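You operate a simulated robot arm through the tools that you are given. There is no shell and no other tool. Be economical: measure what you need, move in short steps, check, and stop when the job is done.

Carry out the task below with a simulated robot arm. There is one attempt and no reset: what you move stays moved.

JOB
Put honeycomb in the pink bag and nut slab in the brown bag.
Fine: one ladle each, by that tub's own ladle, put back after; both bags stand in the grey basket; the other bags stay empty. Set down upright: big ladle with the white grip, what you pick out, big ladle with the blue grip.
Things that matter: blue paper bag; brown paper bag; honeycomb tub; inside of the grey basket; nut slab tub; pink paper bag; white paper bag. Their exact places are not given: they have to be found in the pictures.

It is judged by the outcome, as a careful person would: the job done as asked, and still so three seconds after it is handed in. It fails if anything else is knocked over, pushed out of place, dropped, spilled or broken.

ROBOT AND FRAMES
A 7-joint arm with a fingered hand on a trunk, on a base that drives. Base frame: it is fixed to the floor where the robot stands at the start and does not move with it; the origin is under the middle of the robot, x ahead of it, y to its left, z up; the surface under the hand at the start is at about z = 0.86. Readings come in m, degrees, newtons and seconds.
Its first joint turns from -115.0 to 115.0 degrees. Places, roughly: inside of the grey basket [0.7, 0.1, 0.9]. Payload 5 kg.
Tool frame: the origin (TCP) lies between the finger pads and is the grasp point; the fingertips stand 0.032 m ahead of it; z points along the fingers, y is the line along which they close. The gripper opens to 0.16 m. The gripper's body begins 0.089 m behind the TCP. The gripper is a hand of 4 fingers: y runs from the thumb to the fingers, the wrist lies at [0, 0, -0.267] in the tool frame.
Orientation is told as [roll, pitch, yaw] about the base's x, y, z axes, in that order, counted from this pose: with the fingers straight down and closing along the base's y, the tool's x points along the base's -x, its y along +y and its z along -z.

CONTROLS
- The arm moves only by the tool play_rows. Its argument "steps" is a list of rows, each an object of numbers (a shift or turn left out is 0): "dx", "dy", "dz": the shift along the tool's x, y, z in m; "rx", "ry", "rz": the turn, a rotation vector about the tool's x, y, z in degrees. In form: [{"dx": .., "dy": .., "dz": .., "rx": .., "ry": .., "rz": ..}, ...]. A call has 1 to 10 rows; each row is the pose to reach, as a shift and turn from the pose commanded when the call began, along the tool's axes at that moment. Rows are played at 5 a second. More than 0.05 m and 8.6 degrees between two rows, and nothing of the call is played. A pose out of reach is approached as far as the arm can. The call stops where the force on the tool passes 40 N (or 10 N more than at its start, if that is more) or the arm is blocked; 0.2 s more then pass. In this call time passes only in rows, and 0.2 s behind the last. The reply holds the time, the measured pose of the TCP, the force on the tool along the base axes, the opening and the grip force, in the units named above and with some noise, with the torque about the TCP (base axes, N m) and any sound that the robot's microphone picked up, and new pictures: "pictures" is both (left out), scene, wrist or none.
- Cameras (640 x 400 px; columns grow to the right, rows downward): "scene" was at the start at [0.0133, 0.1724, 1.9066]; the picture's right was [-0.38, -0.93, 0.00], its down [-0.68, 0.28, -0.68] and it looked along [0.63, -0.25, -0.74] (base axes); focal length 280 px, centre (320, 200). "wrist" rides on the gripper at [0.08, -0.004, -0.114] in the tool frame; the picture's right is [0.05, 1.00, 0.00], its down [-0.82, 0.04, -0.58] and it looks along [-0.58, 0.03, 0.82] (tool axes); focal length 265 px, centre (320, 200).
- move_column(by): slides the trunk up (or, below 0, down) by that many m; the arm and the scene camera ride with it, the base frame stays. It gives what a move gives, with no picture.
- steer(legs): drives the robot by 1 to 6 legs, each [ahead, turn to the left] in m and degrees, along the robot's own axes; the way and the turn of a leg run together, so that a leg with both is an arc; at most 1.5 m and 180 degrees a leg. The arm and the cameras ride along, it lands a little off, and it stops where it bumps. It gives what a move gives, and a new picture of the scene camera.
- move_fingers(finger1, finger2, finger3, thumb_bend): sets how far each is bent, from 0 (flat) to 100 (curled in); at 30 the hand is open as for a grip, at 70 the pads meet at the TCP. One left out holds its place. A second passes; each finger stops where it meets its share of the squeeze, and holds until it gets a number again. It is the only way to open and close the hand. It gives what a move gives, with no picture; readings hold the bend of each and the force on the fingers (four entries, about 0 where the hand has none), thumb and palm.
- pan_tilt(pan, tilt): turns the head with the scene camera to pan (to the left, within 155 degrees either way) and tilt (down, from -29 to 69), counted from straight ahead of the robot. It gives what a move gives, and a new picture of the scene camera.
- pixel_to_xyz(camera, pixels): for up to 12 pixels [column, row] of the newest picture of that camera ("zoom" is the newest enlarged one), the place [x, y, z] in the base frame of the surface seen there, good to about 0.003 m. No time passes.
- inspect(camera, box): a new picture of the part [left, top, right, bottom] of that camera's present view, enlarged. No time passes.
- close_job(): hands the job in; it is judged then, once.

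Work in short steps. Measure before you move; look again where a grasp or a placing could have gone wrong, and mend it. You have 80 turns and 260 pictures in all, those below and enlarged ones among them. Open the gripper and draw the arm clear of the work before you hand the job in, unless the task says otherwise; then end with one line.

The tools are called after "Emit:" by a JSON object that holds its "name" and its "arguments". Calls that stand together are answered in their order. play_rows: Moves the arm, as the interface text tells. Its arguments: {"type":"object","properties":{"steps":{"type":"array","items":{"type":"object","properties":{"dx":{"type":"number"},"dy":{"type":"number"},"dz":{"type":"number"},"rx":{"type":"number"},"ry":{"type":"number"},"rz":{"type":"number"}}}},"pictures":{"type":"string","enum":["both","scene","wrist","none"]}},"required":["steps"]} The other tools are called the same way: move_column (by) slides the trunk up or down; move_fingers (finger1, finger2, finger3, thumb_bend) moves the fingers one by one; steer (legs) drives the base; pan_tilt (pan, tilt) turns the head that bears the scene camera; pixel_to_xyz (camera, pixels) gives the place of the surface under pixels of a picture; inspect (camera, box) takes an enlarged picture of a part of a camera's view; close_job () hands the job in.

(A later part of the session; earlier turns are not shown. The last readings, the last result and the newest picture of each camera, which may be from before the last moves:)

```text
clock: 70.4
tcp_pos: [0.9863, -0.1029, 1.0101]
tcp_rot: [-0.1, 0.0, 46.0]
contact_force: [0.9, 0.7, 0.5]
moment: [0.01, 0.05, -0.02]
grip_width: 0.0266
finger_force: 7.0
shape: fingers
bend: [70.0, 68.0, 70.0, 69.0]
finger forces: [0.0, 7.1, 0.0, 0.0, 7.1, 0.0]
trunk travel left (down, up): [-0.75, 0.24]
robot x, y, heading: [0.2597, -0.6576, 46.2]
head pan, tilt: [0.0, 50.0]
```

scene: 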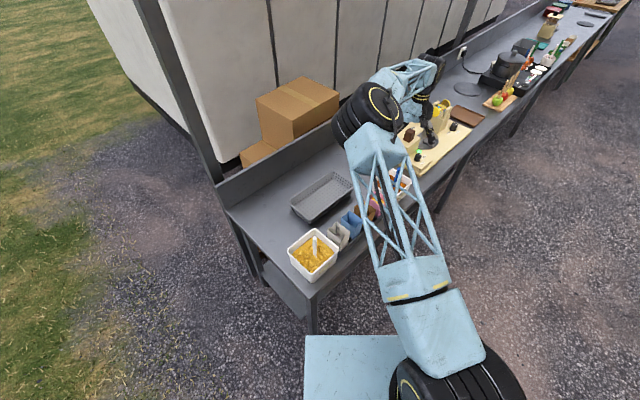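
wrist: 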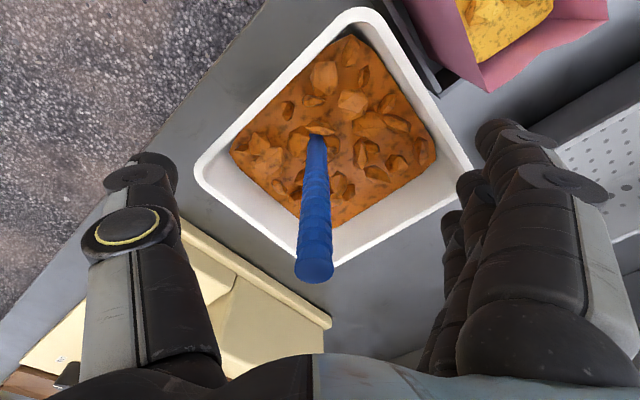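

Balanced at 7 N. I add a bit more thumb (74) and lift 0.12 m, then look.

Emit:
{"name": "move_fingers", "arguments": {"finger2": 85, "thumb_bend": 74}}

Emit:
{"name": "play_rows", "arguments": {"steps": [{"dz": -0.02}, {"dz": -0.05}, {"dz": -0.08}, {"dz": -0.11}, {"dz": -0.145}, {"dz": -0.18}, {"dz": -0.215}, {"dz": -0.215}]}}

Emit:
{"name": "inspect", "arguments": {"camera": "wrist", "box": [200, 0, 480, 280]}}

Emit:
{"name": "inspect", "arguments": {"camera": "scene", "box": [360, 80, 480, 200]}}

```text
clock: 71.4
tcp_pos: [0.987, -0.1023, 1.0088]
tcp_rot: [0.0, 0.0, 45.9]
contact_force: [-0.9, 0.3, -0.2]
moment: [0.04, -0.01, 0.02]
grip_width: 0.0255
finger_force: 9.3
shape: fingers
bend: [70.0, 69.0, 70.0, 69.0]
finger forces: [0.0, 9.2, 0.0, 0.0, 9.3, 0.1]
trunk travel left (down, up): [-0.75, 0.24]
robot x, y, heading: [0.2595, -0.6574, 45.8]
head pan, tilt: [0.0, 50.0]
```

```text
clock: 73.2
tcp_pos: [0.9881, -0.1034, 1.2223]
tcp_rot: [-0.1, -0.1, 46.1]
contact_force: [-0.5, 0.4, -1.3]
moment: [-0.01, 0.01, 0.01]
grip_width: 0.0248
finger_force: 9.1
shape: fingers
bend: [70.0, 68.0, 70.0, 70.0]
finger forces: [0.1, 9.4, 0.0, 0.1, 9.1, 0.1]
trunk travel left (down, up): [-0.75, 0.24]
robot x, y, heading: [0.259, -0.6587, 45.9]
head pan, tilt: [0.0, 50.0]
```

scene: 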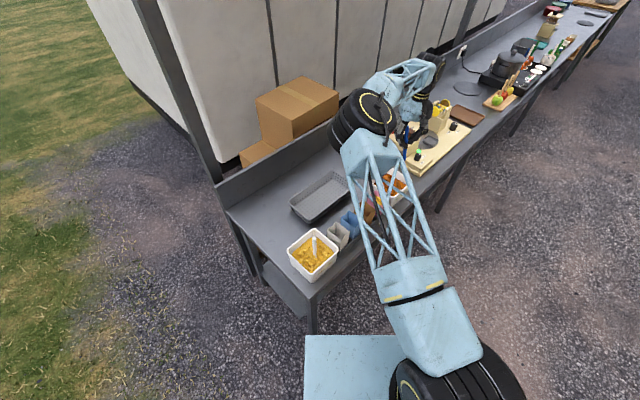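
wrist: 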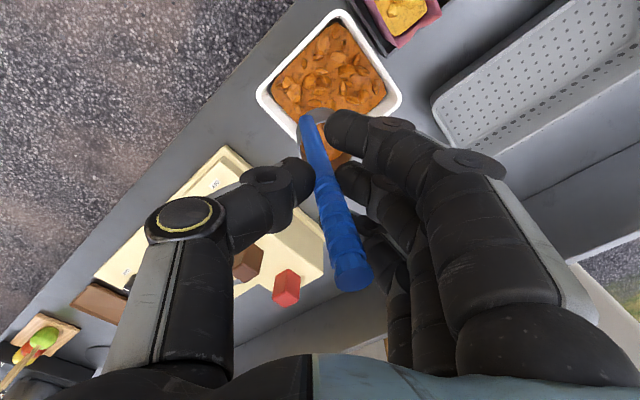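

```text
1.43 times, centred on (340, 140) of wrist
```

zoom: 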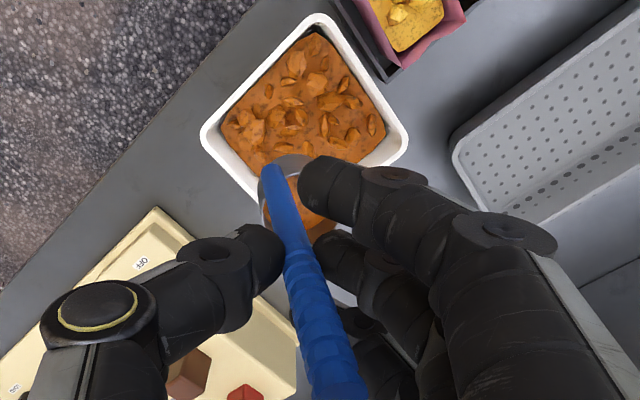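

```text
3.33 times, centred on (420, 140) of scene
```

zoom: 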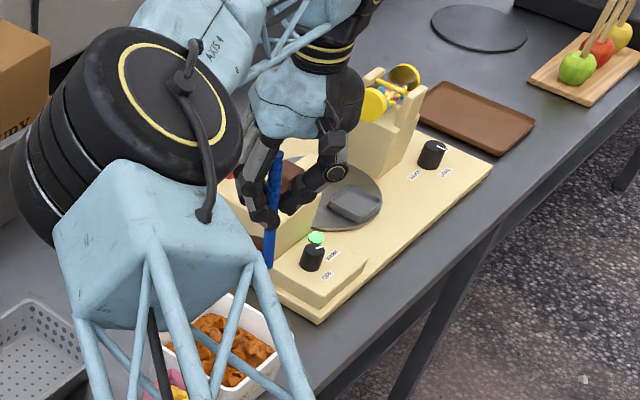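

The blue ladle came up with nut slab in its cup, slight lean. I measure handle and cup points.

Emit:
{"name": "pixel_to_xyz", "arguments": {"camera": "wrist", "pixels": [[352, 275], [347, 250], [335, 210], [325, 180], [317, 155], [308, 130], [303, 122], [320, 117], [300, 140], [325, 140], [330, 130]]}}

```text
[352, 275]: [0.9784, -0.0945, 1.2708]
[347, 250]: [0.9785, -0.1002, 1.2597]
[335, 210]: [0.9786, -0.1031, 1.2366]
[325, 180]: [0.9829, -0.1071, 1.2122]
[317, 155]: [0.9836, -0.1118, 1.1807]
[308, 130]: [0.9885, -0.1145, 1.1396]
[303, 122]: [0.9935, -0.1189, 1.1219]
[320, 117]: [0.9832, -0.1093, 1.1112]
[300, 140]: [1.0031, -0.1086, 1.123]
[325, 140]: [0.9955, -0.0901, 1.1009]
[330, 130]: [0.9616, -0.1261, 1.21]
```

Lean ≈7.5° about tool x. I level the cup, then carry it to the open side near the brown bag, TCP (0.72,-0.27), yawing +60°.

Emit:
{"name": "play_rows", "arguments": {"steps": [{"rx": -2.5}, {"rx": -5}, {"rx": -7.5}, {"rx": -7.5}], "pictures": "none"}}

Emit:
{"name": "play_rows", "arguments": {"steps": [{"dx": 0.0306, "dy": 0.0076, "dz": 0.001, "ry": 0.78, "rz": -5.95}, {"dx": 0.0613, "dy": 0.0152, "dz": 0.002, "ry": 1.57, "rz": -11.9}, {"dx": 0.0919, "dy": 0.0228, "dz": 0.003, "ry": 2.35, "rz": -17.85}, {"dx": 0.1226, "dy": 0.0304, "dz": 0.004, "ry": 3.13, "rz": -23.8}, {"dx": 0.1532, "dy": 0.038, "dz": 0.005, "ry": 3.92, "rz": -29.75}, {"dx": 0.1838, "dy": 0.0456, "dz": 0.006, "ry": 4.7, "rz": -35.7}, {"dx": 0.2145, "dy": 0.0532, "dz": 0.007, "ry": 5.48, "rz": -41.65}, {"dx": 0.2451, "dy": 0.0608, "dz": 0.008, "ry": 6.26, "rz": -47.6}, {"dx": 0.2758, "dy": 0.0684, "dz": 0.009, "ry": 7.05, "rz": -53.55}, {"dx": 0.3064, "dy": 0.076, "dz": 0.01, "ry": 7.83, "rz": -59.5}]}}

Emit:
{"name": "inspect", "arguments": {"camera": "scene", "box": [320, 160, 440, 280]}}

```text
clock: 74.2
tcp_pos: [0.9884, -0.102, 1.2231]
tcp_rot: [7.5, 0.0, 46.1]
contact_force: [0.4, 0.2, -1.8]
moment: [-0.02, -0.03, 0.01]
grip_width: 0.0246
finger_force: 9.4
shape: fingers
bend: [70.0, 68.0, 70.0, 70.0]
finger forces: [0.0, 9.3, 0.0, 0.0, 9.3, 0.1]
trunk travel left (down, up): [-0.75, 0.24]
robot x, y, heading: [0.2611, -0.6572, 46.1]
head pan, tilt: [0.0, 50.0]
```

```text
clock: 76.4
tcp_pos: [0.7197, -0.2715, 1.2234]
tcp_rot: [7.4, 0.0, 106.2]
contact_force: [0.3, 0.6, -0.7]
moment: [0.06, -0.02, -0.01]
grip_width: 0.0246
finger_force: 8.4
shape: fingers
bend: [70.0, 68.0, 70.0, 71.0]
finger forces: [0.1, 9.3, 0.0, 0.0, 9.2, 0.1]
trunk travel left (down, up): [-0.75, 0.24]
robot x, y, heading: [0.2586, -0.6562, 46.0]
head pan, tilt: [0.0, 50.0]
```

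scene: 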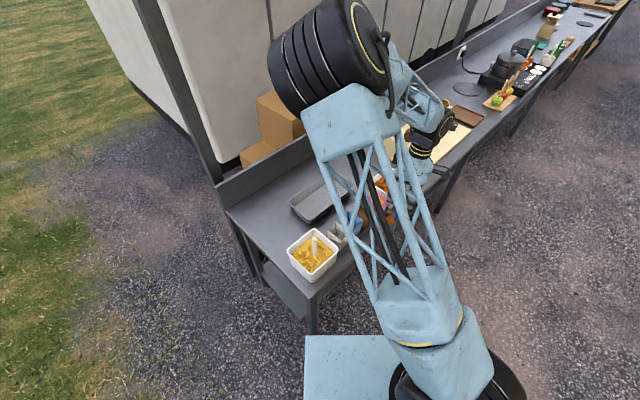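
wrist: 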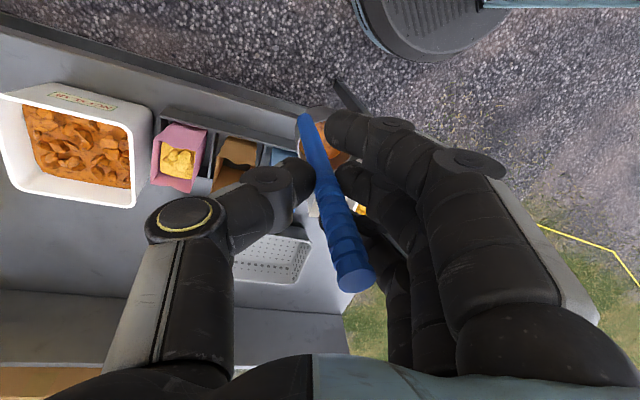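

```text
3.33 times, centred on (380, 220) of scene
```

zoom: 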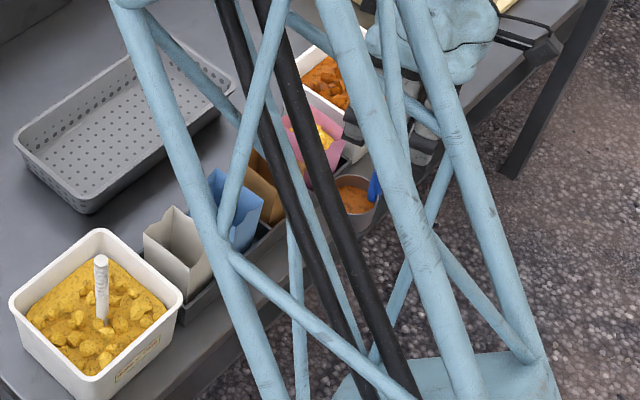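

The cup is visible between the struts at zoom (355,195). I measure its rim and handle.

Emit:
{"name": "pixel_to_xyz", "arguments": {"camera": "zoom", "pixels": [[355, 193], [338, 187], [352, 210], [350, 176], [372, 190], [375, 180], [365, 208]]}}

Emit:
{"name": "pixel_to_xyz", "arguments": {"camera": "wrist", "pixels": [[352, 275], [347, 250], [335, 210], [317, 155], [308, 130], [320, 125], [314, 108], [340, 155]]}}

```text
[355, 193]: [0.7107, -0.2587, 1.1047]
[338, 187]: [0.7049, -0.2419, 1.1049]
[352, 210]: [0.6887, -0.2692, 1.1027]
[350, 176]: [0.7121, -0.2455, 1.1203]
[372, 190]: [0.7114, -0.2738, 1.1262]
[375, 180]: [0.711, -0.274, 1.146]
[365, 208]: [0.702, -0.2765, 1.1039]
```

```text
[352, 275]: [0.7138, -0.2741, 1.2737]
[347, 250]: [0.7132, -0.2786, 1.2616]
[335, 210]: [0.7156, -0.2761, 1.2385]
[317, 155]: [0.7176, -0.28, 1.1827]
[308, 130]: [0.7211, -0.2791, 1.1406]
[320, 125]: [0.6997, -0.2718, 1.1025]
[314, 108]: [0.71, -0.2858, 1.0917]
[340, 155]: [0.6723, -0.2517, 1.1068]
```

Cup centre ≈ TCP + (-0.025, +0.0135, -0.10). I bring it over the brown bag (centre 0.775,-0.110) with the first 24° tilt.

Emit:
{"name": "play_rows", "arguments": {"steps": [{"dx": -0.0196, "dy": -0.0202, "dz": 0.0086, "rx": 2.89, "ry": -2.74, "rz": -0.36}, {"dx": -0.0391, "dy": -0.0403, "dz": 0.0171, "rx": 5.77, "ry": -5.49, "rz": -0.71}, {"dx": -0.0587, "dy": -0.0605, "dz": 0.0257, "rx": 8.66, "ry": -8.23, "rz": -1.07}, {"dx": -0.0782, "dy": -0.0806, "dz": 0.0342, "rx": 11.55, "ry": -10.98, "rz": -1.43}, {"dx": -0.0978, "dy": -0.1008, "dz": 0.0428, "rx": 14.43, "ry": -13.72, "rz": -1.78}, {"dx": -0.1173, "dy": -0.1209, "dz": 0.0513, "rx": 17.32, "ry": -16.46, "rz": -2.14}, {"dx": -0.1173, "dy": -0.1209, "dz": 0.0513, "rx": 17.32, "ry": -16.46, "rz": -2.14}]}}

Emit:
{"name": "inspect", "arguments": {"camera": "scene", "box": [330, 160, 430, 260]}}

```text
clock: 78.0
tcp_pos: [0.7969, -0.1277, 1.1552]
tcp_rot: [-10.3, -16.3, 108.6]
contact_force: [0.5, -0.3, -0.3]
moment: [-0.04, -0.01, -0.02]
grip_width: 0.0247
finger_force: 9.2
shape: fingers
bend: [70.0, 68.0, 70.0, 71.0]
finger forces: [0.0, 9.3, 0.1, 0.0, 8.9, 0.0]
trunk travel left (down, up): [-0.75, 0.24]
robot x, y, heading: [0.2583, -0.6586, 46.0]
head pan, tilt: [0.0, 50.0]
```

scene: 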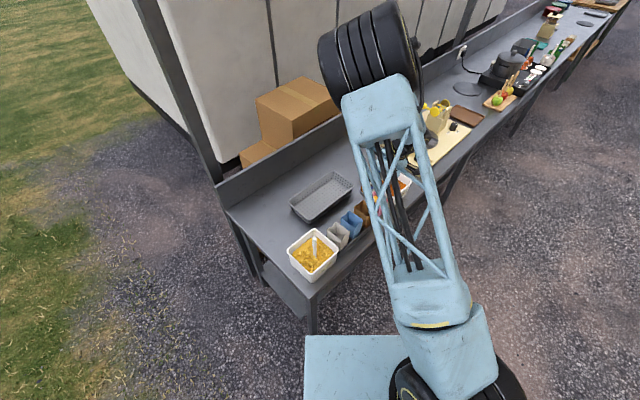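
wrist: 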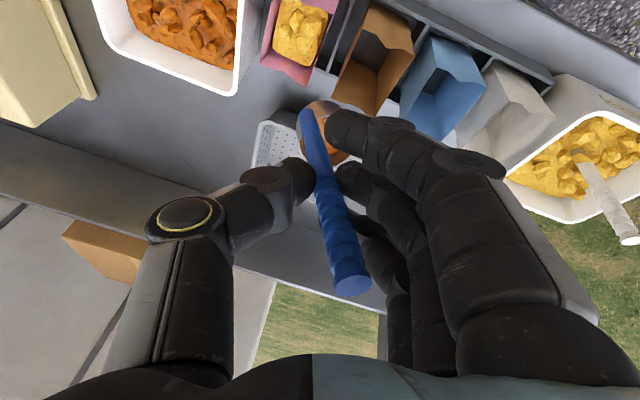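

```text
4.00 times, centred on (380, 210) of scene
```

zoom: 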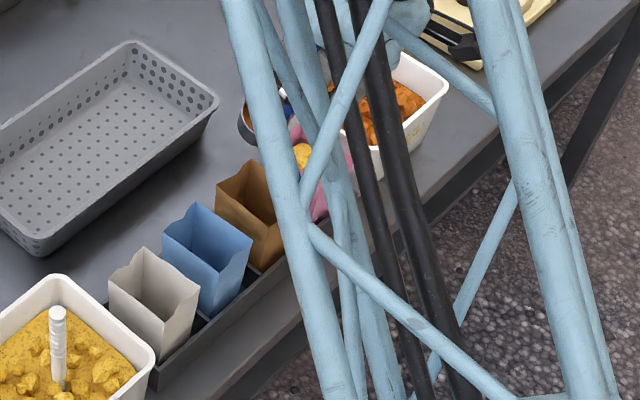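

The struts hide the cup in the scene, but the wrist view shows the grip unchanged. I continue to 45° on the computed path.

Emit:
{"name": "play_rows", "arguments": {"steps": [{"dx": 0.01, "dy": 0.0099, "dz": 0.0047, "rx": 5.05, "ry": -4.8, "rz": -0.62}, {"dx": 0.0201, "dy": 0.0199, "dz": 0.0095, "rx": 10.1, "ry": -9.6, "rz": -1.25}, {"dx": 0.0301, "dy": 0.0298, "dz": 0.0142, "rx": 15.15, "ry": -14.41, "rz": -1.87}, {"dx": 0.0301, "dy": 0.0298, "dz": 0.0142, "rx": 15.15, "ry": -14.41, "rz": -1.87}]}}

Emit:
{"name": "inspect", "arguments": {"camera": "scene", "box": [330, 160, 430, 260]}}

```text
clock: 79.0
tcp_pos: [0.7793, -0.1575, 1.1297]
tcp_rot: [-28.4, -29.4, 115.8]
contact_force: [0.4, 1.3, -0.3]
moment: [-0.05, 0.04, -0.01]
grip_width: 0.0246
finger_force: 8.8
shape: fingers
bend: [70.0, 68.0, 70.0, 71.0]
finger forces: [0.0, 9.2, 0.1, 0.1, 8.6, 0.1]
trunk travel left (down, up): [-0.75, 0.24]
robot x, y, heading: [0.261, -0.6587, 46.1]
head pan, tilt: [0.0, 50.0]
```

scene: 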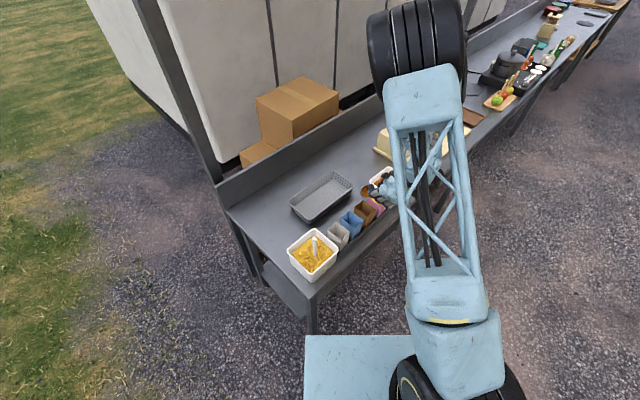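
wrist: 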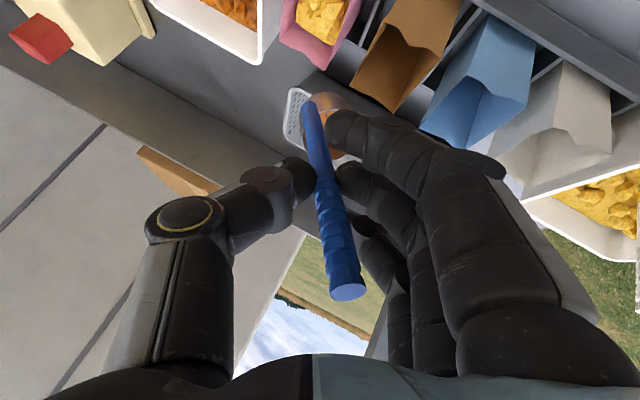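

```text
4.00 times, centred on (380, 210) of scene
```

zoom: 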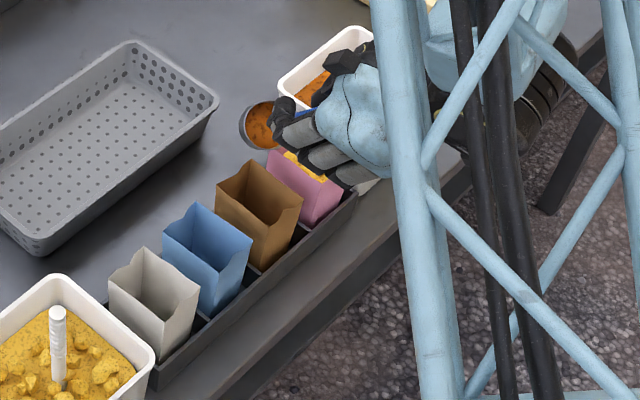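

The cup is visible at zoom (258,125). I measure the lip for alignment with the brown bag.

Emit:
{"name": "pixel_to_xyz", "arguments": {"camera": "zoom", "pixels": [[262, 147], [250, 143], [273, 147], [258, 125], [241, 125], [262, 102], [275, 105]]}}

```text
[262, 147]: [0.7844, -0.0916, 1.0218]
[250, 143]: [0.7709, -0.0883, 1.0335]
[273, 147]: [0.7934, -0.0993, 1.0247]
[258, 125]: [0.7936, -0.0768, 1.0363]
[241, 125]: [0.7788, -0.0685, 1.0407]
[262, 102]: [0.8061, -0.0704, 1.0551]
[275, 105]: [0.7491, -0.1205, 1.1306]
```

The lip is ~6 mm past the ideal point; also the handle seems to creep slightly in the grip (top moved from row 280 to 293). I firm the grip a bit before the pour.

Emit:
{"name": "move_fingers", "arguments": {"finger2": 90, "thumb_bend": 80}}

Emit:
{"name": "inspect", "arguments": {"camera": "wrist", "box": [0, 0, 640, 400]}}

Emit:
{"name": "inspect", "arguments": {"camera": "scene", "box": [330, 160, 430, 260]}}

Emit:
{"name": "pixel_to_xyz", "arguments": {"camera": "zoom", "pixels": [[262, 147], [255, 145], [273, 147], [258, 125], [241, 125], [262, 102]]}}

```text
clock: 80.0
tcp_pos: [0.7796, -0.1567, 1.129]
tcp_rot: [-28.3, -29.3, 115.6]
contact_force: [0.4, -0.7, -0.4]
moment: [-0.07, -0.01, -0.01]
grip_width: 0.0196
finger_force: 9.9
shape: fingers
bend: [70.0, 67.0, 70.0, 76.0]
finger forces: [0.0, 10.0, 0.3, 0.0, 9.3, 0.1]
trunk travel left (down, up): [-0.75, 0.24]
robot x, y, heading: [0.259, -0.6602, 46.0]
head pan, tilt: [0.0, 50.0]
```

```text
1.00 times, centred on (320, 200) of wrist (not enlarged: the box is as wide or as high as the picture)
```

zoom: 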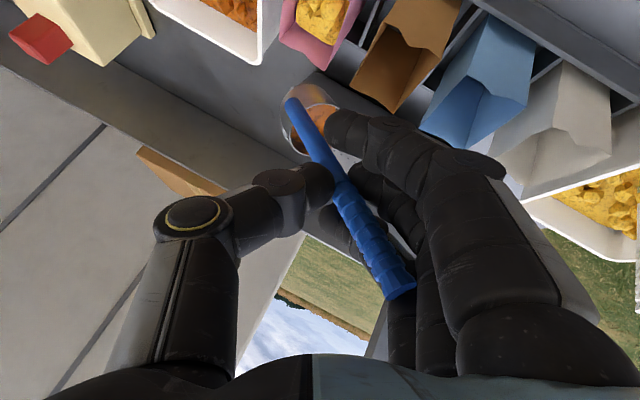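

```text
4.00 times, centred on (380, 210) of scene
```

zoom: 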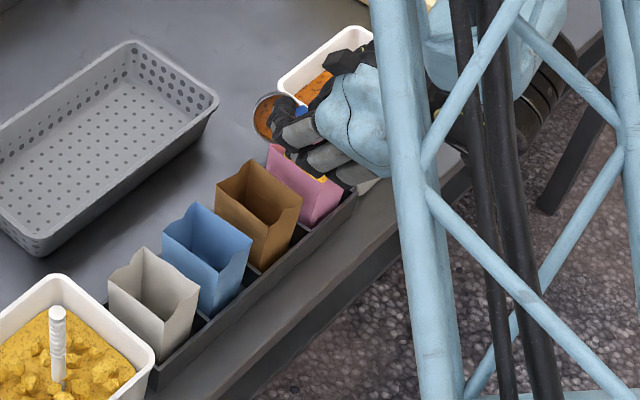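

```text
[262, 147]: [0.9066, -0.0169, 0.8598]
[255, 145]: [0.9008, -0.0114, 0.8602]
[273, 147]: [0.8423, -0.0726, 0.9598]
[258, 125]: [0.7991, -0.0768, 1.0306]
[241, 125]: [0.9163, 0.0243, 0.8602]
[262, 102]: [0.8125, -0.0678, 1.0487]
```

The squeeze turned the ladle in the grip, moving the cup slightly. I re-measure cup and handle before pouring.

Emit:
{"name": "pixel_to_xyz", "arguments": {"camera": "zoom", "pixels": [[270, 139], [262, 133], [255, 122], [254, 110], [266, 95], [265, 118], [278, 135], [275, 96]]}}

Emit:
{"name": "pixel_to_xyz", "arguments": {"camera": "wrist", "pixels": [[396, 275], [375, 240], [350, 200], [320, 145], [297, 108], [285, 110], [296, 145], [315, 92], [320, 112]]}}

```text
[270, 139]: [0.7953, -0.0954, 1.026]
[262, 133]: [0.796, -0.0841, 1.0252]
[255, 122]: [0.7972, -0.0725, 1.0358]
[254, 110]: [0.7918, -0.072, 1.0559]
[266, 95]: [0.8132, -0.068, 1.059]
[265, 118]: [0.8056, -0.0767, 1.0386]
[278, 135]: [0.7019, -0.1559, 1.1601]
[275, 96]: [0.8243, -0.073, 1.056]
```

```text
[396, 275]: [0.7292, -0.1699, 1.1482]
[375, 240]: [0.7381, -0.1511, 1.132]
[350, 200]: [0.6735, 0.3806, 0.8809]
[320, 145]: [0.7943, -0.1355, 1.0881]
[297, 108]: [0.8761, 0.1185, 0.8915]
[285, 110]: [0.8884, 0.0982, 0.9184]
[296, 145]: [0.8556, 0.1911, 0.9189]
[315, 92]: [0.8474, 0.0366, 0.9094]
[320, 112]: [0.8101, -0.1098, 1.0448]
```

The ladle now leans with azimuth ~37°. I yaw the hand +23° about the vertical, re-centring the lip over the brown bag, still at ~45° tilt.

Emit:
{"name": "play_rows", "arguments": {"steps": [{"dx": 0.0021, "dy": -0.0028, "dz": -0.0015, "rx": -2.86, "ry": -2.43, "rz": -4.49}, {"dx": 0.0042, "dy": -0.0055, "dz": -0.003, "rx": -5.72, "ry": -4.86, "rz": -8.98}, {"dx": 0.0063, "dy": -0.0083, "dz": -0.0044, "rx": -8.59, "ry": -7.28, "rz": -13.46}, {"dx": 0.0084, "dy": -0.011, "dz": -0.0059, "rx": -11.45, "ry": -9.71, "rz": -17.95}, {"dx": 0.0084, "dy": -0.011, "dz": -0.0059, "rx": -11.45, "ry": -9.71, "rz": -17.95}]}}

Emit:
{"name": "inspect", "arguments": {"camera": "scene", "box": [350, 170, 430, 250]}}

```text
clock: 81.2
tcp_pos: [0.7899, -0.1654, 1.1348]
tcp_rot: [-28.3, -29.3, 139.0]
contact_force: [-0.2, 0.7, -1.4]
moment: [-0.07, 0.01, -0.02]
grip_width: 0.0197
finger_force: 9.7
shape: fingers
bend: [70.0, 67.0, 70.0, 76.0]
finger forces: [0.1, 10.1, 0.5, 0.1, 9.4, 0.1]
trunk travel left (down, up): [-0.75, 0.24]
robot x, y, heading: [0.2565, -0.6611, 45.9]
head pan, tilt: [0.0, 50.0]
```

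scene: 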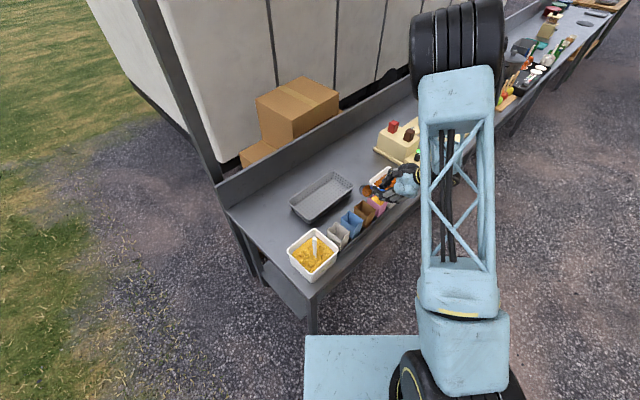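
wrist: 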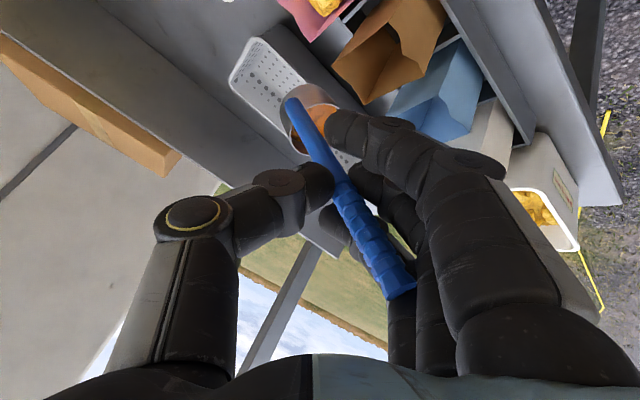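

```text
5.00 times, centred on (390, 210) of scene
```

zoom: 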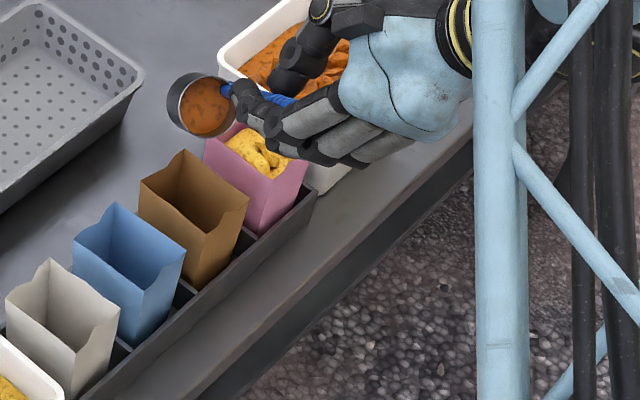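

Now the cup is in clear view at zoom (203,105). I measure the rim to fix the pour axis.

Emit:
{"name": "pixel_to_xyz", "arguments": {"camera": "zoom", "pixels": [[205, 136], [186, 126], [222, 130], [204, 108], [181, 105], [231, 108], [205, 78], [190, 84], [225, 88]]}}

Emit:
{"name": "pixel_to_xyz", "arguments": {"camera": "wrist", "pixels": [[396, 275], [375, 240], [310, 130], [300, 115]]}}

```text
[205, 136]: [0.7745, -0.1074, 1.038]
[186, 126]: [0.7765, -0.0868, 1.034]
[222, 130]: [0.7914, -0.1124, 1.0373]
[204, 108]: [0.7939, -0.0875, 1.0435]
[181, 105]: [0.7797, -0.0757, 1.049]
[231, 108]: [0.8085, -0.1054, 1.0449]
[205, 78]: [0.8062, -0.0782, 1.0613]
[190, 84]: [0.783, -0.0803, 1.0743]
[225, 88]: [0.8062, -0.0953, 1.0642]
```

```text
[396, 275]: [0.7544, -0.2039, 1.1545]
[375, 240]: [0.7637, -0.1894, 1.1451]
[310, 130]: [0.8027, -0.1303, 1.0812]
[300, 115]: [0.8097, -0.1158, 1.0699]
```

Lip ≈ (0.777,-0.100,1.035), tilt ~50° toward azimuth 58°. I pour slowly over 45° more, lowering the lip to ~3.5 cm above the brown bag.

Emit:
{"name": "play_rows", "arguments": {"steps": [{"dx": 0.0071, "dy": 0.0094, "dz": 0.004, "rx": 4.28, "ry": -1.96, "rz": -1.67}, {"dx": 0.0142, "dy": 0.0189, "dz": 0.0081, "rx": 8.57, "ry": -3.93, "rz": -3.34}, {"dx": 0.0213, "dy": 0.0283, "dz": 0.0121, "rx": 12.85, "ry": -5.89, "rz": -5.01}, {"dx": 0.0275, "dy": 0.038, "dz": 0.0168, "rx": 17.13, "ry": -7.85, "rz": -6.68}, {"dx": 0.0338, "dy": 0.0476, "dz": 0.0214, "rx": 21.42, "ry": -9.81, "rz": -8.36}, {"dx": 0.04, "dy": 0.0573, "dz": 0.0261, "rx": 25.7, "ry": -11.78, "rz": -10.03}, {"dx": 0.0461, "dy": 0.0654, "dz": 0.0323, "rx": 29.98, "ry": -13.74, "rz": -11.7}, {"dx": 0.0522, "dy": 0.0734, "dz": 0.0385, "rx": 34.26, "ry": -15.7, "rz": -13.37}, {"dx": 0.0583, "dy": 0.0815, "dz": 0.0447, "rx": 38.55, "ry": -17.66, "rz": -15.04}]}}

Emit:
{"name": "inspect", "arguments": {"camera": "scene", "box": [350, 170, 430, 250]}}

```text
clock: 83.2
tcp_pos: [0.7668, -0.2121, 1.0377]
tcp_rot: [-79.9, -27.5, 164.9]
contact_force: [-0.2, 0.4, -0.4]
moment: [-0.09, 0.02, 0.03]
grip_width: 0.0196
finger_force: 9.5
shape: fingers
bend: [70.0, 67.0, 70.0, 76.0]
finger forces: [0.0, 10.2, 0.4, 0.1, 9.2, 0.0]
trunk travel left (down, up): [-0.75, 0.24]
robot x, y, heading: [0.2573, -0.6567, 46.0]
head pan, tilt: [0.0, 50.0]
```

scene: 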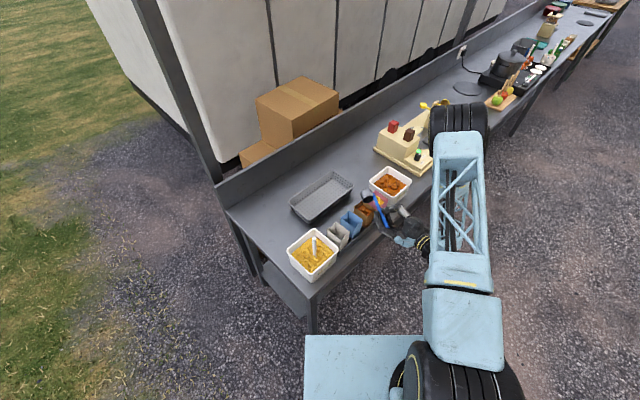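
wrist: 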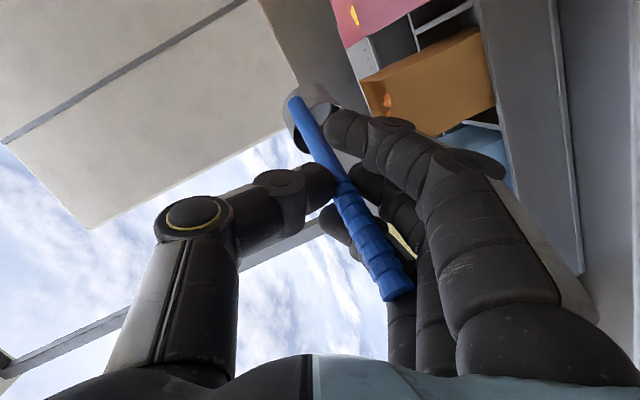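

```text
5.00 times, centred on (390, 210) of scene
```

zoom: 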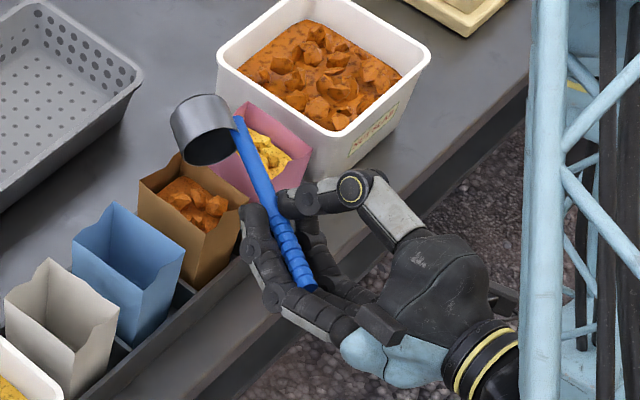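

The nut slab is all in the brown bag and the cup is empty. I lift straight up and rotate back toward upright.

Emit:
{"name": "play_rows", "arguments": {"steps": [{"dx": -0.0207, "dy": -0.0393, "dz": -0.007}, {"dx": -0.0415, "dy": -0.0786, "dz": -0.0139}, {"dx": -0.0461, "dy": -0.0873, "dz": -0.0155, "rx": -7.2, "ry": 3.3, "rz": 2.81}, {"dx": -0.0507, "dy": -0.0961, "dz": -0.017, "rx": -14.4, "ry": 6.6, "rz": 5.61}, {"dx": -0.0553, "dy": -0.1048, "dz": -0.0186, "rx": -21.6, "ry": 9.9, "rz": 8.42}, {"dx": -0.0599, "dy": -0.1136, "dz": -0.0201, "rx": -28.8, "ry": 13.2, "rz": 11.23}, {"dx": -0.0645, "dy": -0.1223, "dz": -0.0217, "rx": -36, "ry": 16.5, "rz": 14.04}, {"dx": -0.0691, "dy": -0.131, "dz": -0.0232, "rx": -43.2, "ry": 19.8, "rz": 16.84}, {"dx": -0.0738, "dy": -0.1398, "dz": -0.0248, "rx": -50.4, "ry": 23.1, "rz": 19.65}, {"dx": -0.0784, "dy": -0.1485, "dz": -0.0263, "rx": -57.6, "ry": 26.4, "rz": 22.46}]}}

Emit:
{"name": "inspect", "arguments": {"camera": "scene", "box": [340, 150, 440, 250]}}

```text
clock: 85.4
tcp_pos: [0.7671, -0.2105, 1.2071]
tcp_rot: [-4.4, -22.8, 128.4]
contact_force: [0.5, 1.1, -0.9]
moment: [-0.05, 0.01, 0.0]
grip_width: 0.0193
finger_force: 10.0
shape: fingers
bend: [70.0, 67.0, 70.0, 76.0]
finger forces: [0.1, 9.3, 0.8, 0.0, 9.4, 0.1]
trunk travel left (down, up): [-0.75, 0.24]
robot x, y, heading: [0.256, -0.659, 46.0]
head pan, tilt: [0.0, 50.0]
```

scene: 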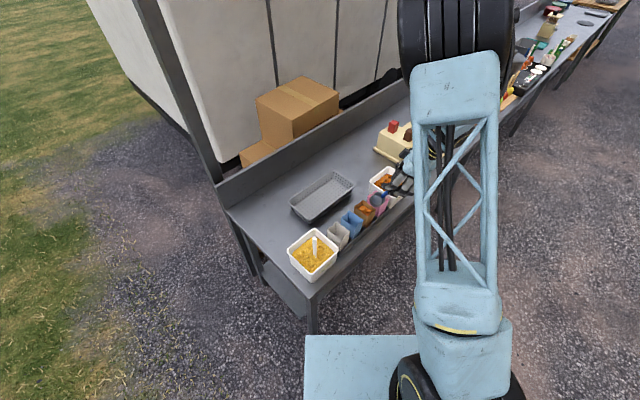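
wrist: 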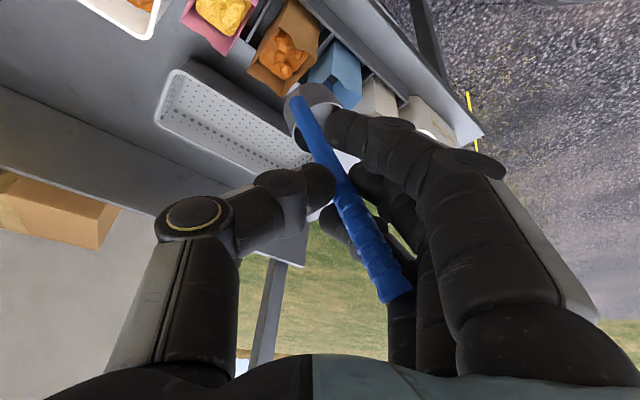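

```text
4.00 times, centred on (390, 200) of scene
```

zoom: 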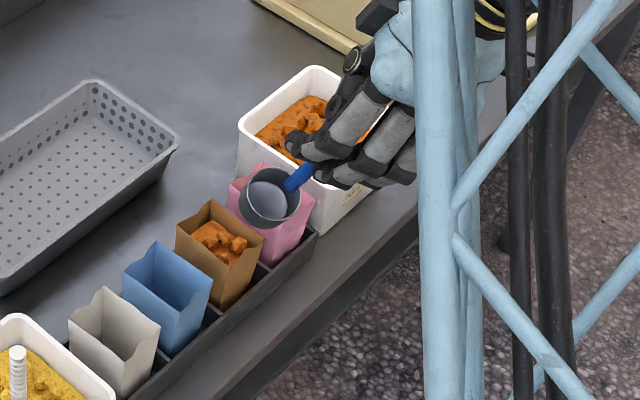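

Cup empty, blue/white bags untouched. I measure the handle's direction to bring it exactly vertical.

Emit:
{"name": "pixel_to_xyz", "arguments": {"camera": "wrist", "pixels": [[397, 280], [385, 258], [372, 237], [335, 170], [322, 148], [310, 127], [300, 110], [290, 120], [325, 95]]}}

```text
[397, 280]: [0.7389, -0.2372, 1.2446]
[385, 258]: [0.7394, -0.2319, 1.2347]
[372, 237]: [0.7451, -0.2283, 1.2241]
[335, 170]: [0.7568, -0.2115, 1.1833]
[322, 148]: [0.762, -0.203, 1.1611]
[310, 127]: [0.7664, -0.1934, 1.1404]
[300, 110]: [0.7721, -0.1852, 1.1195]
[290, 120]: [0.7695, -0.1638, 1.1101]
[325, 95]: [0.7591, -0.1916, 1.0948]
```

Handle leans 26° now; I rotate it to vertical in place with a small lift.

Emit:
{"name": "play_rows", "arguments": {"steps": [{"dx": -0.0024, "dy": -0.0005, "dz": -0.0058, "rx": -5.8, "ry": 2.06, "rz": 2.29}, {"dx": -0.0049, "dy": -0.0009, "dz": -0.0115, "rx": -11.6, "ry": 4.13, "rz": 4.58}, {"dx": -0.0073, "dy": -0.0014, "dz": -0.0173, "rx": -17.4, "ry": 6.19, "rz": 6.86}, {"dx": -0.0097, "dy": -0.0018, "dz": -0.023, "rx": -23.2, "ry": 8.25, "rz": 9.15}, {"dx": -0.0097, "dy": -0.0018, "dz": -0.023, "rx": -23.2, "ry": 8.25, "rz": 9.15}], "pictures": "wrist"}}

Emit:
{"name": "pixel_to_xyz", "arguments": {"camera": "wrist", "pixels": [[397, 280], [385, 258], [372, 237], [335, 170], [322, 148], [310, 127], [300, 110], [290, 120]]}}

```text
clock: 86.6
tcp_pos: [0.7652, -0.2106, 1.2326]
tcp_rot: [21.4, -13.5, 120.3]
contact_force: [-0.2, 0.1, -0.6]
moment: [0.02, -0.04, 0.02]
grip_width: 0.0195
finger_force: 9.7
shape: fingers
bend: [70.0, 67.0, 70.0, 76.0]
finger forces: [0.0, 9.0, 0.9, 0.1, 9.8, 0.0]
trunk travel left (down, up): [-0.75, 0.24]
robot x, y, heading: [0.258, -0.6574, 45.9]
head pan, tilt: [0.0, 50.0]
```

wrist: 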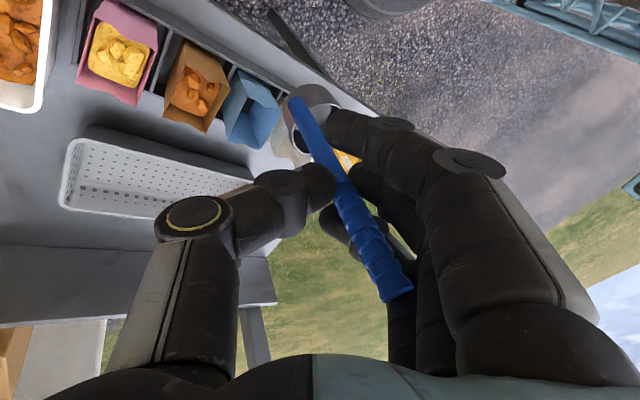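

```text
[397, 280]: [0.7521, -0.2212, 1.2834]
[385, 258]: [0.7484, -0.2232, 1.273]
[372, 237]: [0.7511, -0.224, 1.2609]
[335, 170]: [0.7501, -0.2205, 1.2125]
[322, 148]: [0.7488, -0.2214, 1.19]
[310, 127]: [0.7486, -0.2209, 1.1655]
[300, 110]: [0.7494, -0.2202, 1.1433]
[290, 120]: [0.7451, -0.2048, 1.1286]
```

The handle is vertical again at ≈(0.745,-0.213). I carry it back over the nut slab tub with a -75° yaw so the handle ends at (0.988,-0.104).

Emit:
{"name": "play_rows", "arguments": {"steps": [{"dx": 0.0039, "dy": -0.0223, "dz": -0.0098, "rx": 1.75, "ry": -2.66, "rz": 6.79}, {"dx": 0.0078, "dy": -0.0446, "dz": -0.0195, "rx": 3.5, "ry": -5.32, "rz": 13.58}, {"dx": 0.0118, "dy": -0.0669, "dz": -0.0293, "rx": 5.25, "ry": -7.98, "rz": 20.37}, {"dx": 0.0157, "dy": -0.0892, "dz": -0.039, "rx": 7.0, "ry": -10.64, "rz": 27.16}, {"dx": 0.0196, "dy": -0.1115, "dz": -0.0488, "rx": 8.75, "ry": -13.3, "rz": 33.95}, {"dx": 0.0235, "dy": -0.1338, "dz": -0.0585, "rx": 10.5, "ry": -15.96, "rz": 40.74}, {"dx": 0.0274, "dy": -0.1561, "dz": -0.0683, "rx": 12.25, "ry": -18.62, "rz": 47.53}, {"dx": 0.0314, "dy": -0.1784, "dz": -0.078, "rx": 14.0, "ry": -21.28, "rz": 54.32}, {"dx": 0.0353, "dy": -0.2007, "dz": -0.0878, "rx": 15.75, "ry": -23.94, "rz": 61.11}, {"dx": 0.0392, "dy": -0.223, "dz": -0.0975, "rx": 17.5, "ry": -26.6, "rz": 67.9}]}}

Emit:
{"name": "inspect", "arguments": {"camera": "scene", "box": [350, 110, 450, 210]}}

Emit:
{"name": "pixel_to_xyz", "arguments": {"camera": "wrist", "pixels": [[397, 280], [385, 258], [372, 237], [335, 170], [310, 127], [300, 110], [290, 120], [325, 95]]}}

```text
clock: 88.8
tcp_pos: [0.9974, -0.1238, 1.2322]
tcp_rot: [21.5, -13.4, 45.2]
contact_force: [-0.2, 0.2, -1.2]
moment: [-0.05, -0.01, 0.0]
grip_width: 0.0194
finger_force: 9.8
shape: fingers
bend: [70.0, 67.0, 70.0, 76.0]
finger forces: [0.1, 8.9, 1.0, 0.0, 9.7, 0.1]
trunk travel left (down, up): [-0.75, 0.24]
robot x, y, heading: [0.2593, -0.6604, 45.8]
head pan, tilt: [0.0, 50.0]
```

scene: 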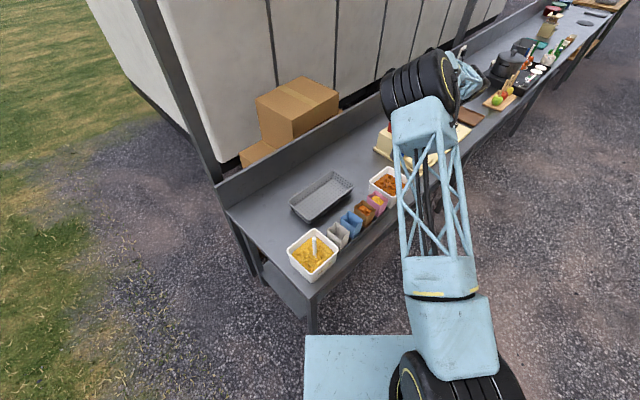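
wrist: 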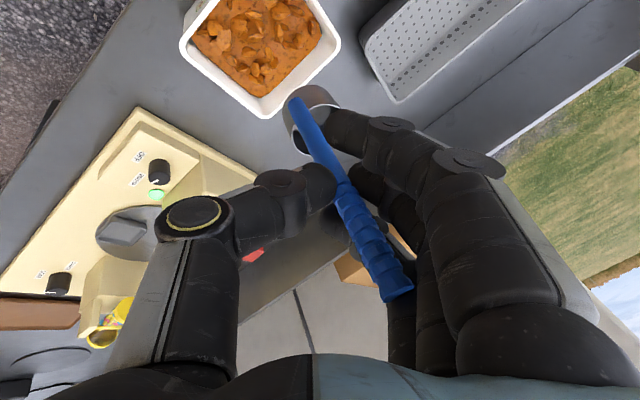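

```text
4.00 times, centred on (400, 160) of scene
```

zoom: 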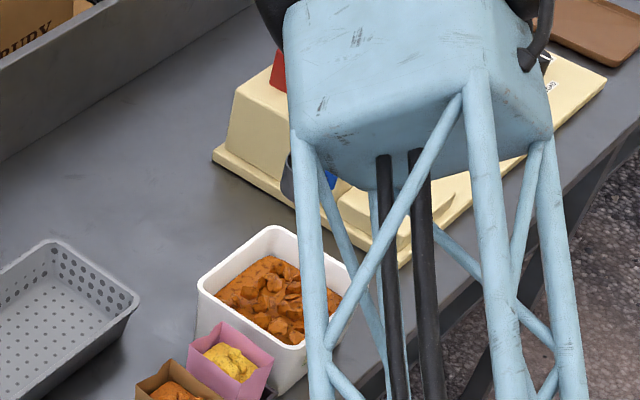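

```text
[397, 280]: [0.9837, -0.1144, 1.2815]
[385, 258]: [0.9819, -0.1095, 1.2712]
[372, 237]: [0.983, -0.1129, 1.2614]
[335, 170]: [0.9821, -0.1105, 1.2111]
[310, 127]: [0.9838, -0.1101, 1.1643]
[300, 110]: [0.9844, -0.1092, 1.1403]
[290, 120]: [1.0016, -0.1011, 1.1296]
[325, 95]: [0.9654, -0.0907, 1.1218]
```

Handle is vertical at (0.989,-0.104), exactly over its old spot. I lower 0.22 m straight down.

Emit:
{"name": "play_rows", "arguments": {"steps": [{"dx": 0.0093, "dy": -0.0142, "dz": 0.0362}, {"dx": 0.0187, "dy": -0.0284, "dz": 0.0724}, {"dx": 0.028, "dy": -0.0426, "dz": 0.1086}, {"dx": 0.0373, "dy": -0.0568, "dz": 0.1449}, {"dx": 0.0443, "dy": -0.0674, "dz": 0.172}, {"dx": 0.0478, "dy": -0.0727, "dz": 0.1856}, {"dx": 0.0513, "dy": -0.0781, "dz": 0.1992}, {"dx": 0.0513, "dy": -0.0781, "dz": 0.1992}]}}

Emit:
{"name": "inspect", "arguments": {"camera": "scene", "box": [350, 130, 450, 230]}}

```text
clock: 90.6
tcp_pos: [0.9981, -0.1229, 1.014]
tcp_rot: [21.4, -13.6, 45.1]
contact_force: [0.5, 1.2, -0.8]
moment: [-0.03, -0.03, 0.0]
grip_width: 0.0197
finger_force: 10.0
shape: fingers
bend: [70.0, 67.0, 70.0, 76.0]
finger forces: [0.1, 8.9, 1.0, 0.1, 9.7, 0.1]
trunk travel left (down, up): [-0.75, 0.24]
robot x, y, heading: [0.261, -0.658, 45.9]
head pan, tilt: [0.0, 50.0]
```

scene: 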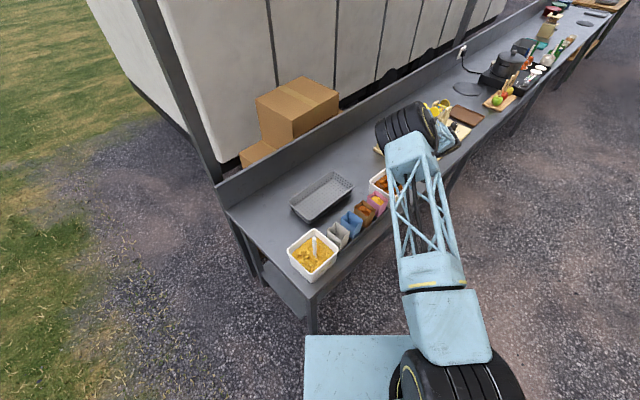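
wrist: 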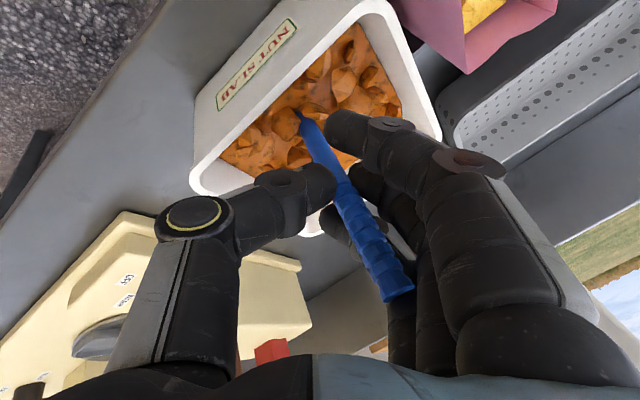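

```text
4.00 times, centred on (400, 180) of scene
```

zoom: 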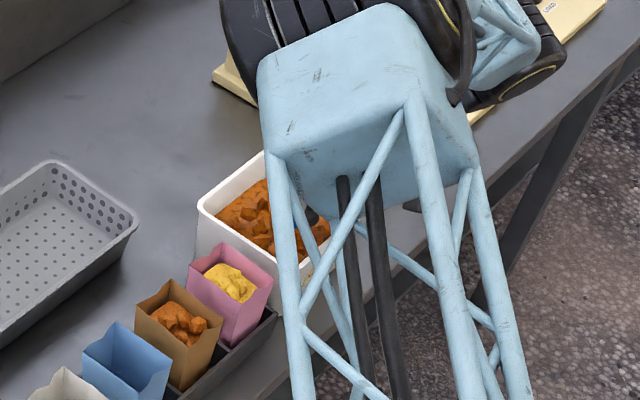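

Label NUT SLAB confirmed; no contact force. I lower the last ~1 cm in 2 mm steps, watching for bottom contact.

Emit:
{"name": "play_rows", "arguments": {"steps": [{"dx": 0.0007, "dy": -0.0011, "dz": 0.0027}, {"dx": 0.0014, "dy": -0.0021, "dz": 0.0054}, {"dx": 0.0019, "dy": -0.0028, "dz": 0.0072}, {"dx": 0.0019, "dy": -0.0028, "dz": 0.0072}], "pictures": "none"}}

```text
clock: 91.6
tcp_pos: [0.9974, -0.1232, 1.0047]
tcp_rot: [21.4, -13.6, 45.2]
contact_force: [-1.4, 0.6, -1.1]
moment: [-0.02, -0.02, -0.03]
grip_width: 0.0194
finger_force: 9.8
shape: fingers
bend: [70.0, 67.0, 70.0, 76.0]
finger forces: [0.1, 8.9, 1.0, 0.0, 9.7, 0.1]
trunk travel left (down, up): [-0.75, 0.24]
robot x, y, heading: [0.2597, -0.6604, 45.9]
head pan, tilt: [0.0, 50.0]
```

Emit:
{"name": "play_rows", "arguments": {"steps": [{"dx": 0.0004, "dy": -0.0005, "dz": 0.0014}, {"dx": 0.0007, "dy": -0.0011, "dz": 0.0027}, {"dx": 0.0009, "dy": -0.0014, "dz": 0.0036}], "pictures": "none"}}

```text
clock: 92.4
tcp_pos: [0.9975, -0.1236, 1.001]
tcp_rot: [21.5, -13.6, 45.1]
contact_force: [-0.3, -0.1, -0.8]
moment: [0.0, -0.01, -0.01]
grip_width: 0.0192
finger_force: 9.7
shape: fingers
bend: [70.0, 67.0, 70.0, 76.0]
finger forces: [0.0, 9.0, 1.0, 0.0, 9.7, 0.1]
trunk travel left (down, up): [-0.75, 0.24]
robot x, y, heading: [0.2603, -0.6564, 45.9]
head pan, tilt: [0.0, 50.0]
```

No contact yet (handle top ≈1.052–1.055 expected seated); one more small step of 4 mm.

Emit:
{"name": "play_rows", "arguments": {"steps": [{"dx": 0.0004, "dy": -0.0005, "dz": 0.0014}, {"dx": 0.0007, "dy": -0.0011, "dz": 0.0027}, {"dx": 0.0009, "dy": -0.0014, "dz": 0.0036}], "pictures": "wrist"}}

Emit:
{"name": "pixel_to_xyz", "arguments": {"camera": "wrist", "pixels": [[402, 283], [397, 280], [385, 258], [372, 237], [310, 127]]}}

```text
clock: 93.2
tcp_pos: [0.9977, -0.1228, 0.9983]
tcp_rot: [21.5, -13.7, 45.2]
contact_force: [2.1, -0.3, 8.4]
moment: [0.12, 0.07, 0.01]
grip_width: 0.019
finger_force: 12.0
shape: fingers
bend: [70.0, 67.0, 70.0, 77.0]
finger forces: [0.0, 9.6, 2.6, 0.1, 11.2, 0.0]
trunk travel left (down, up): [-0.75, 0.24]
robot x, y, heading: [0.2601, -0.6592, 46.0]
head pan, tilt: [0.0, 50.0]
```

wrist: 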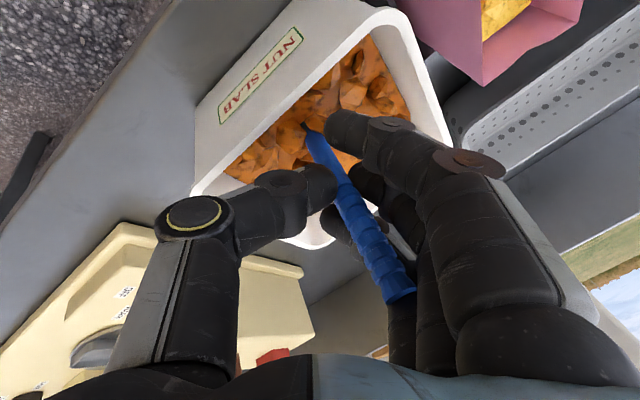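

```text
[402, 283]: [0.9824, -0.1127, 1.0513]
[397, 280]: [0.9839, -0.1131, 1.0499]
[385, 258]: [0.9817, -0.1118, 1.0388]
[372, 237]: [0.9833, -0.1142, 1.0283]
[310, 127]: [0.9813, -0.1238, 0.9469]
```

Bottom contact (8 N). I ease up 1 mm and open only partway (so the thumb does not push the tub this time).

Emit:
{"name": "play_rows", "arguments": {"steps": [{"dx": -0.0003, "dy": 0.0004, "dz": -0.001}, {"dx": -0.0003, "dy": 0.0004, "dz": -0.001}], "pictures": "none"}}

Emit:
{"name": "move_fingers", "arguments": {"finger1": 58, "finger2": 60, "finger3": 58, "thumb_bend": 68}}

Emit:
{"name": "move_fingers", "arguments": {"finger1": 50, "finger2": 50, "finger3": 50, "thumb_bend": 60}}

Emit:
{"name": "inspect", "arguments": {"camera": "wrist", "box": [0, 0, 640, 400]}}

```text
clock: 93.8
tcp_pos: [0.9971, -0.1241, 0.9989]
tcp_rot: [21.5, -13.6, 45.2]
contact_force: [0.7, -0.6, 7.1]
moment: [0.14, 0.02, -0.02]
grip_width: 0.0193
finger_force: 11.0
shape: fingers
bend: [70.0, 67.0, 70.0, 77.0]
finger forces: [0.1, 9.5, 2.0, 0.0, 11.0, 0.0]
trunk travel left (down, up): [-0.75, 0.24]
robot x, y, heading: [0.257, -0.6595, 45.8]
head pan, tilt: [0.0, 50.0]
```

```text
clock: 94.8
tcp_pos: [0.996, -0.1244, 0.997]
tcp_rot: [21.6, -13.5, 45.2]
contact_force: [0.1, 0.2, 0.4]
moment: [0.0, 0.0, 0.01]
grip_width: 0.0448
finger_force: 0.2
shape: fingers
bend: [57.0, 60.0, 57.0, 68.0]
finger forces: [0.0, 0.0, 0.1, 0.1, 0.1, 0.0]
trunk travel left (down, up): [-0.75, 0.24]
robot x, y, heading: [0.2589, -0.6606, 45.9]
head pan, tilt: [0.0, 50.0]
```

```text
clock: 95.8
tcp_pos: [0.9968, -0.1237, 0.999]
tcp_rot: [21.6, -13.5, 45.2]
contact_force: [0.0, 0.0, 0.6]
moment: [0.01, 0.0, -0.04]
grip_width: 0.0712
finger_force: 0.0
shape: fingers
bend: [50.0, 50.0, 50.0, 60.0]
finger forces: [0.0, 0.1, 0.0, 0.1, 0.0, 0.1]
trunk travel left (down, up): [-0.75, 0.24]
robot x, y, heading: [0.2589, -0.6621, 45.9]
head pan, tilt: [0.0, 50.0]
```

```text
1.00 times, centred on (320, 200) of wrist (not enlarged: the box is as wide or as high as the picture)
```

zoom: 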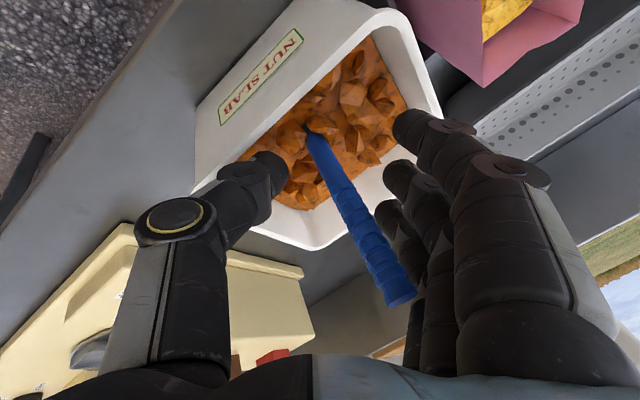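

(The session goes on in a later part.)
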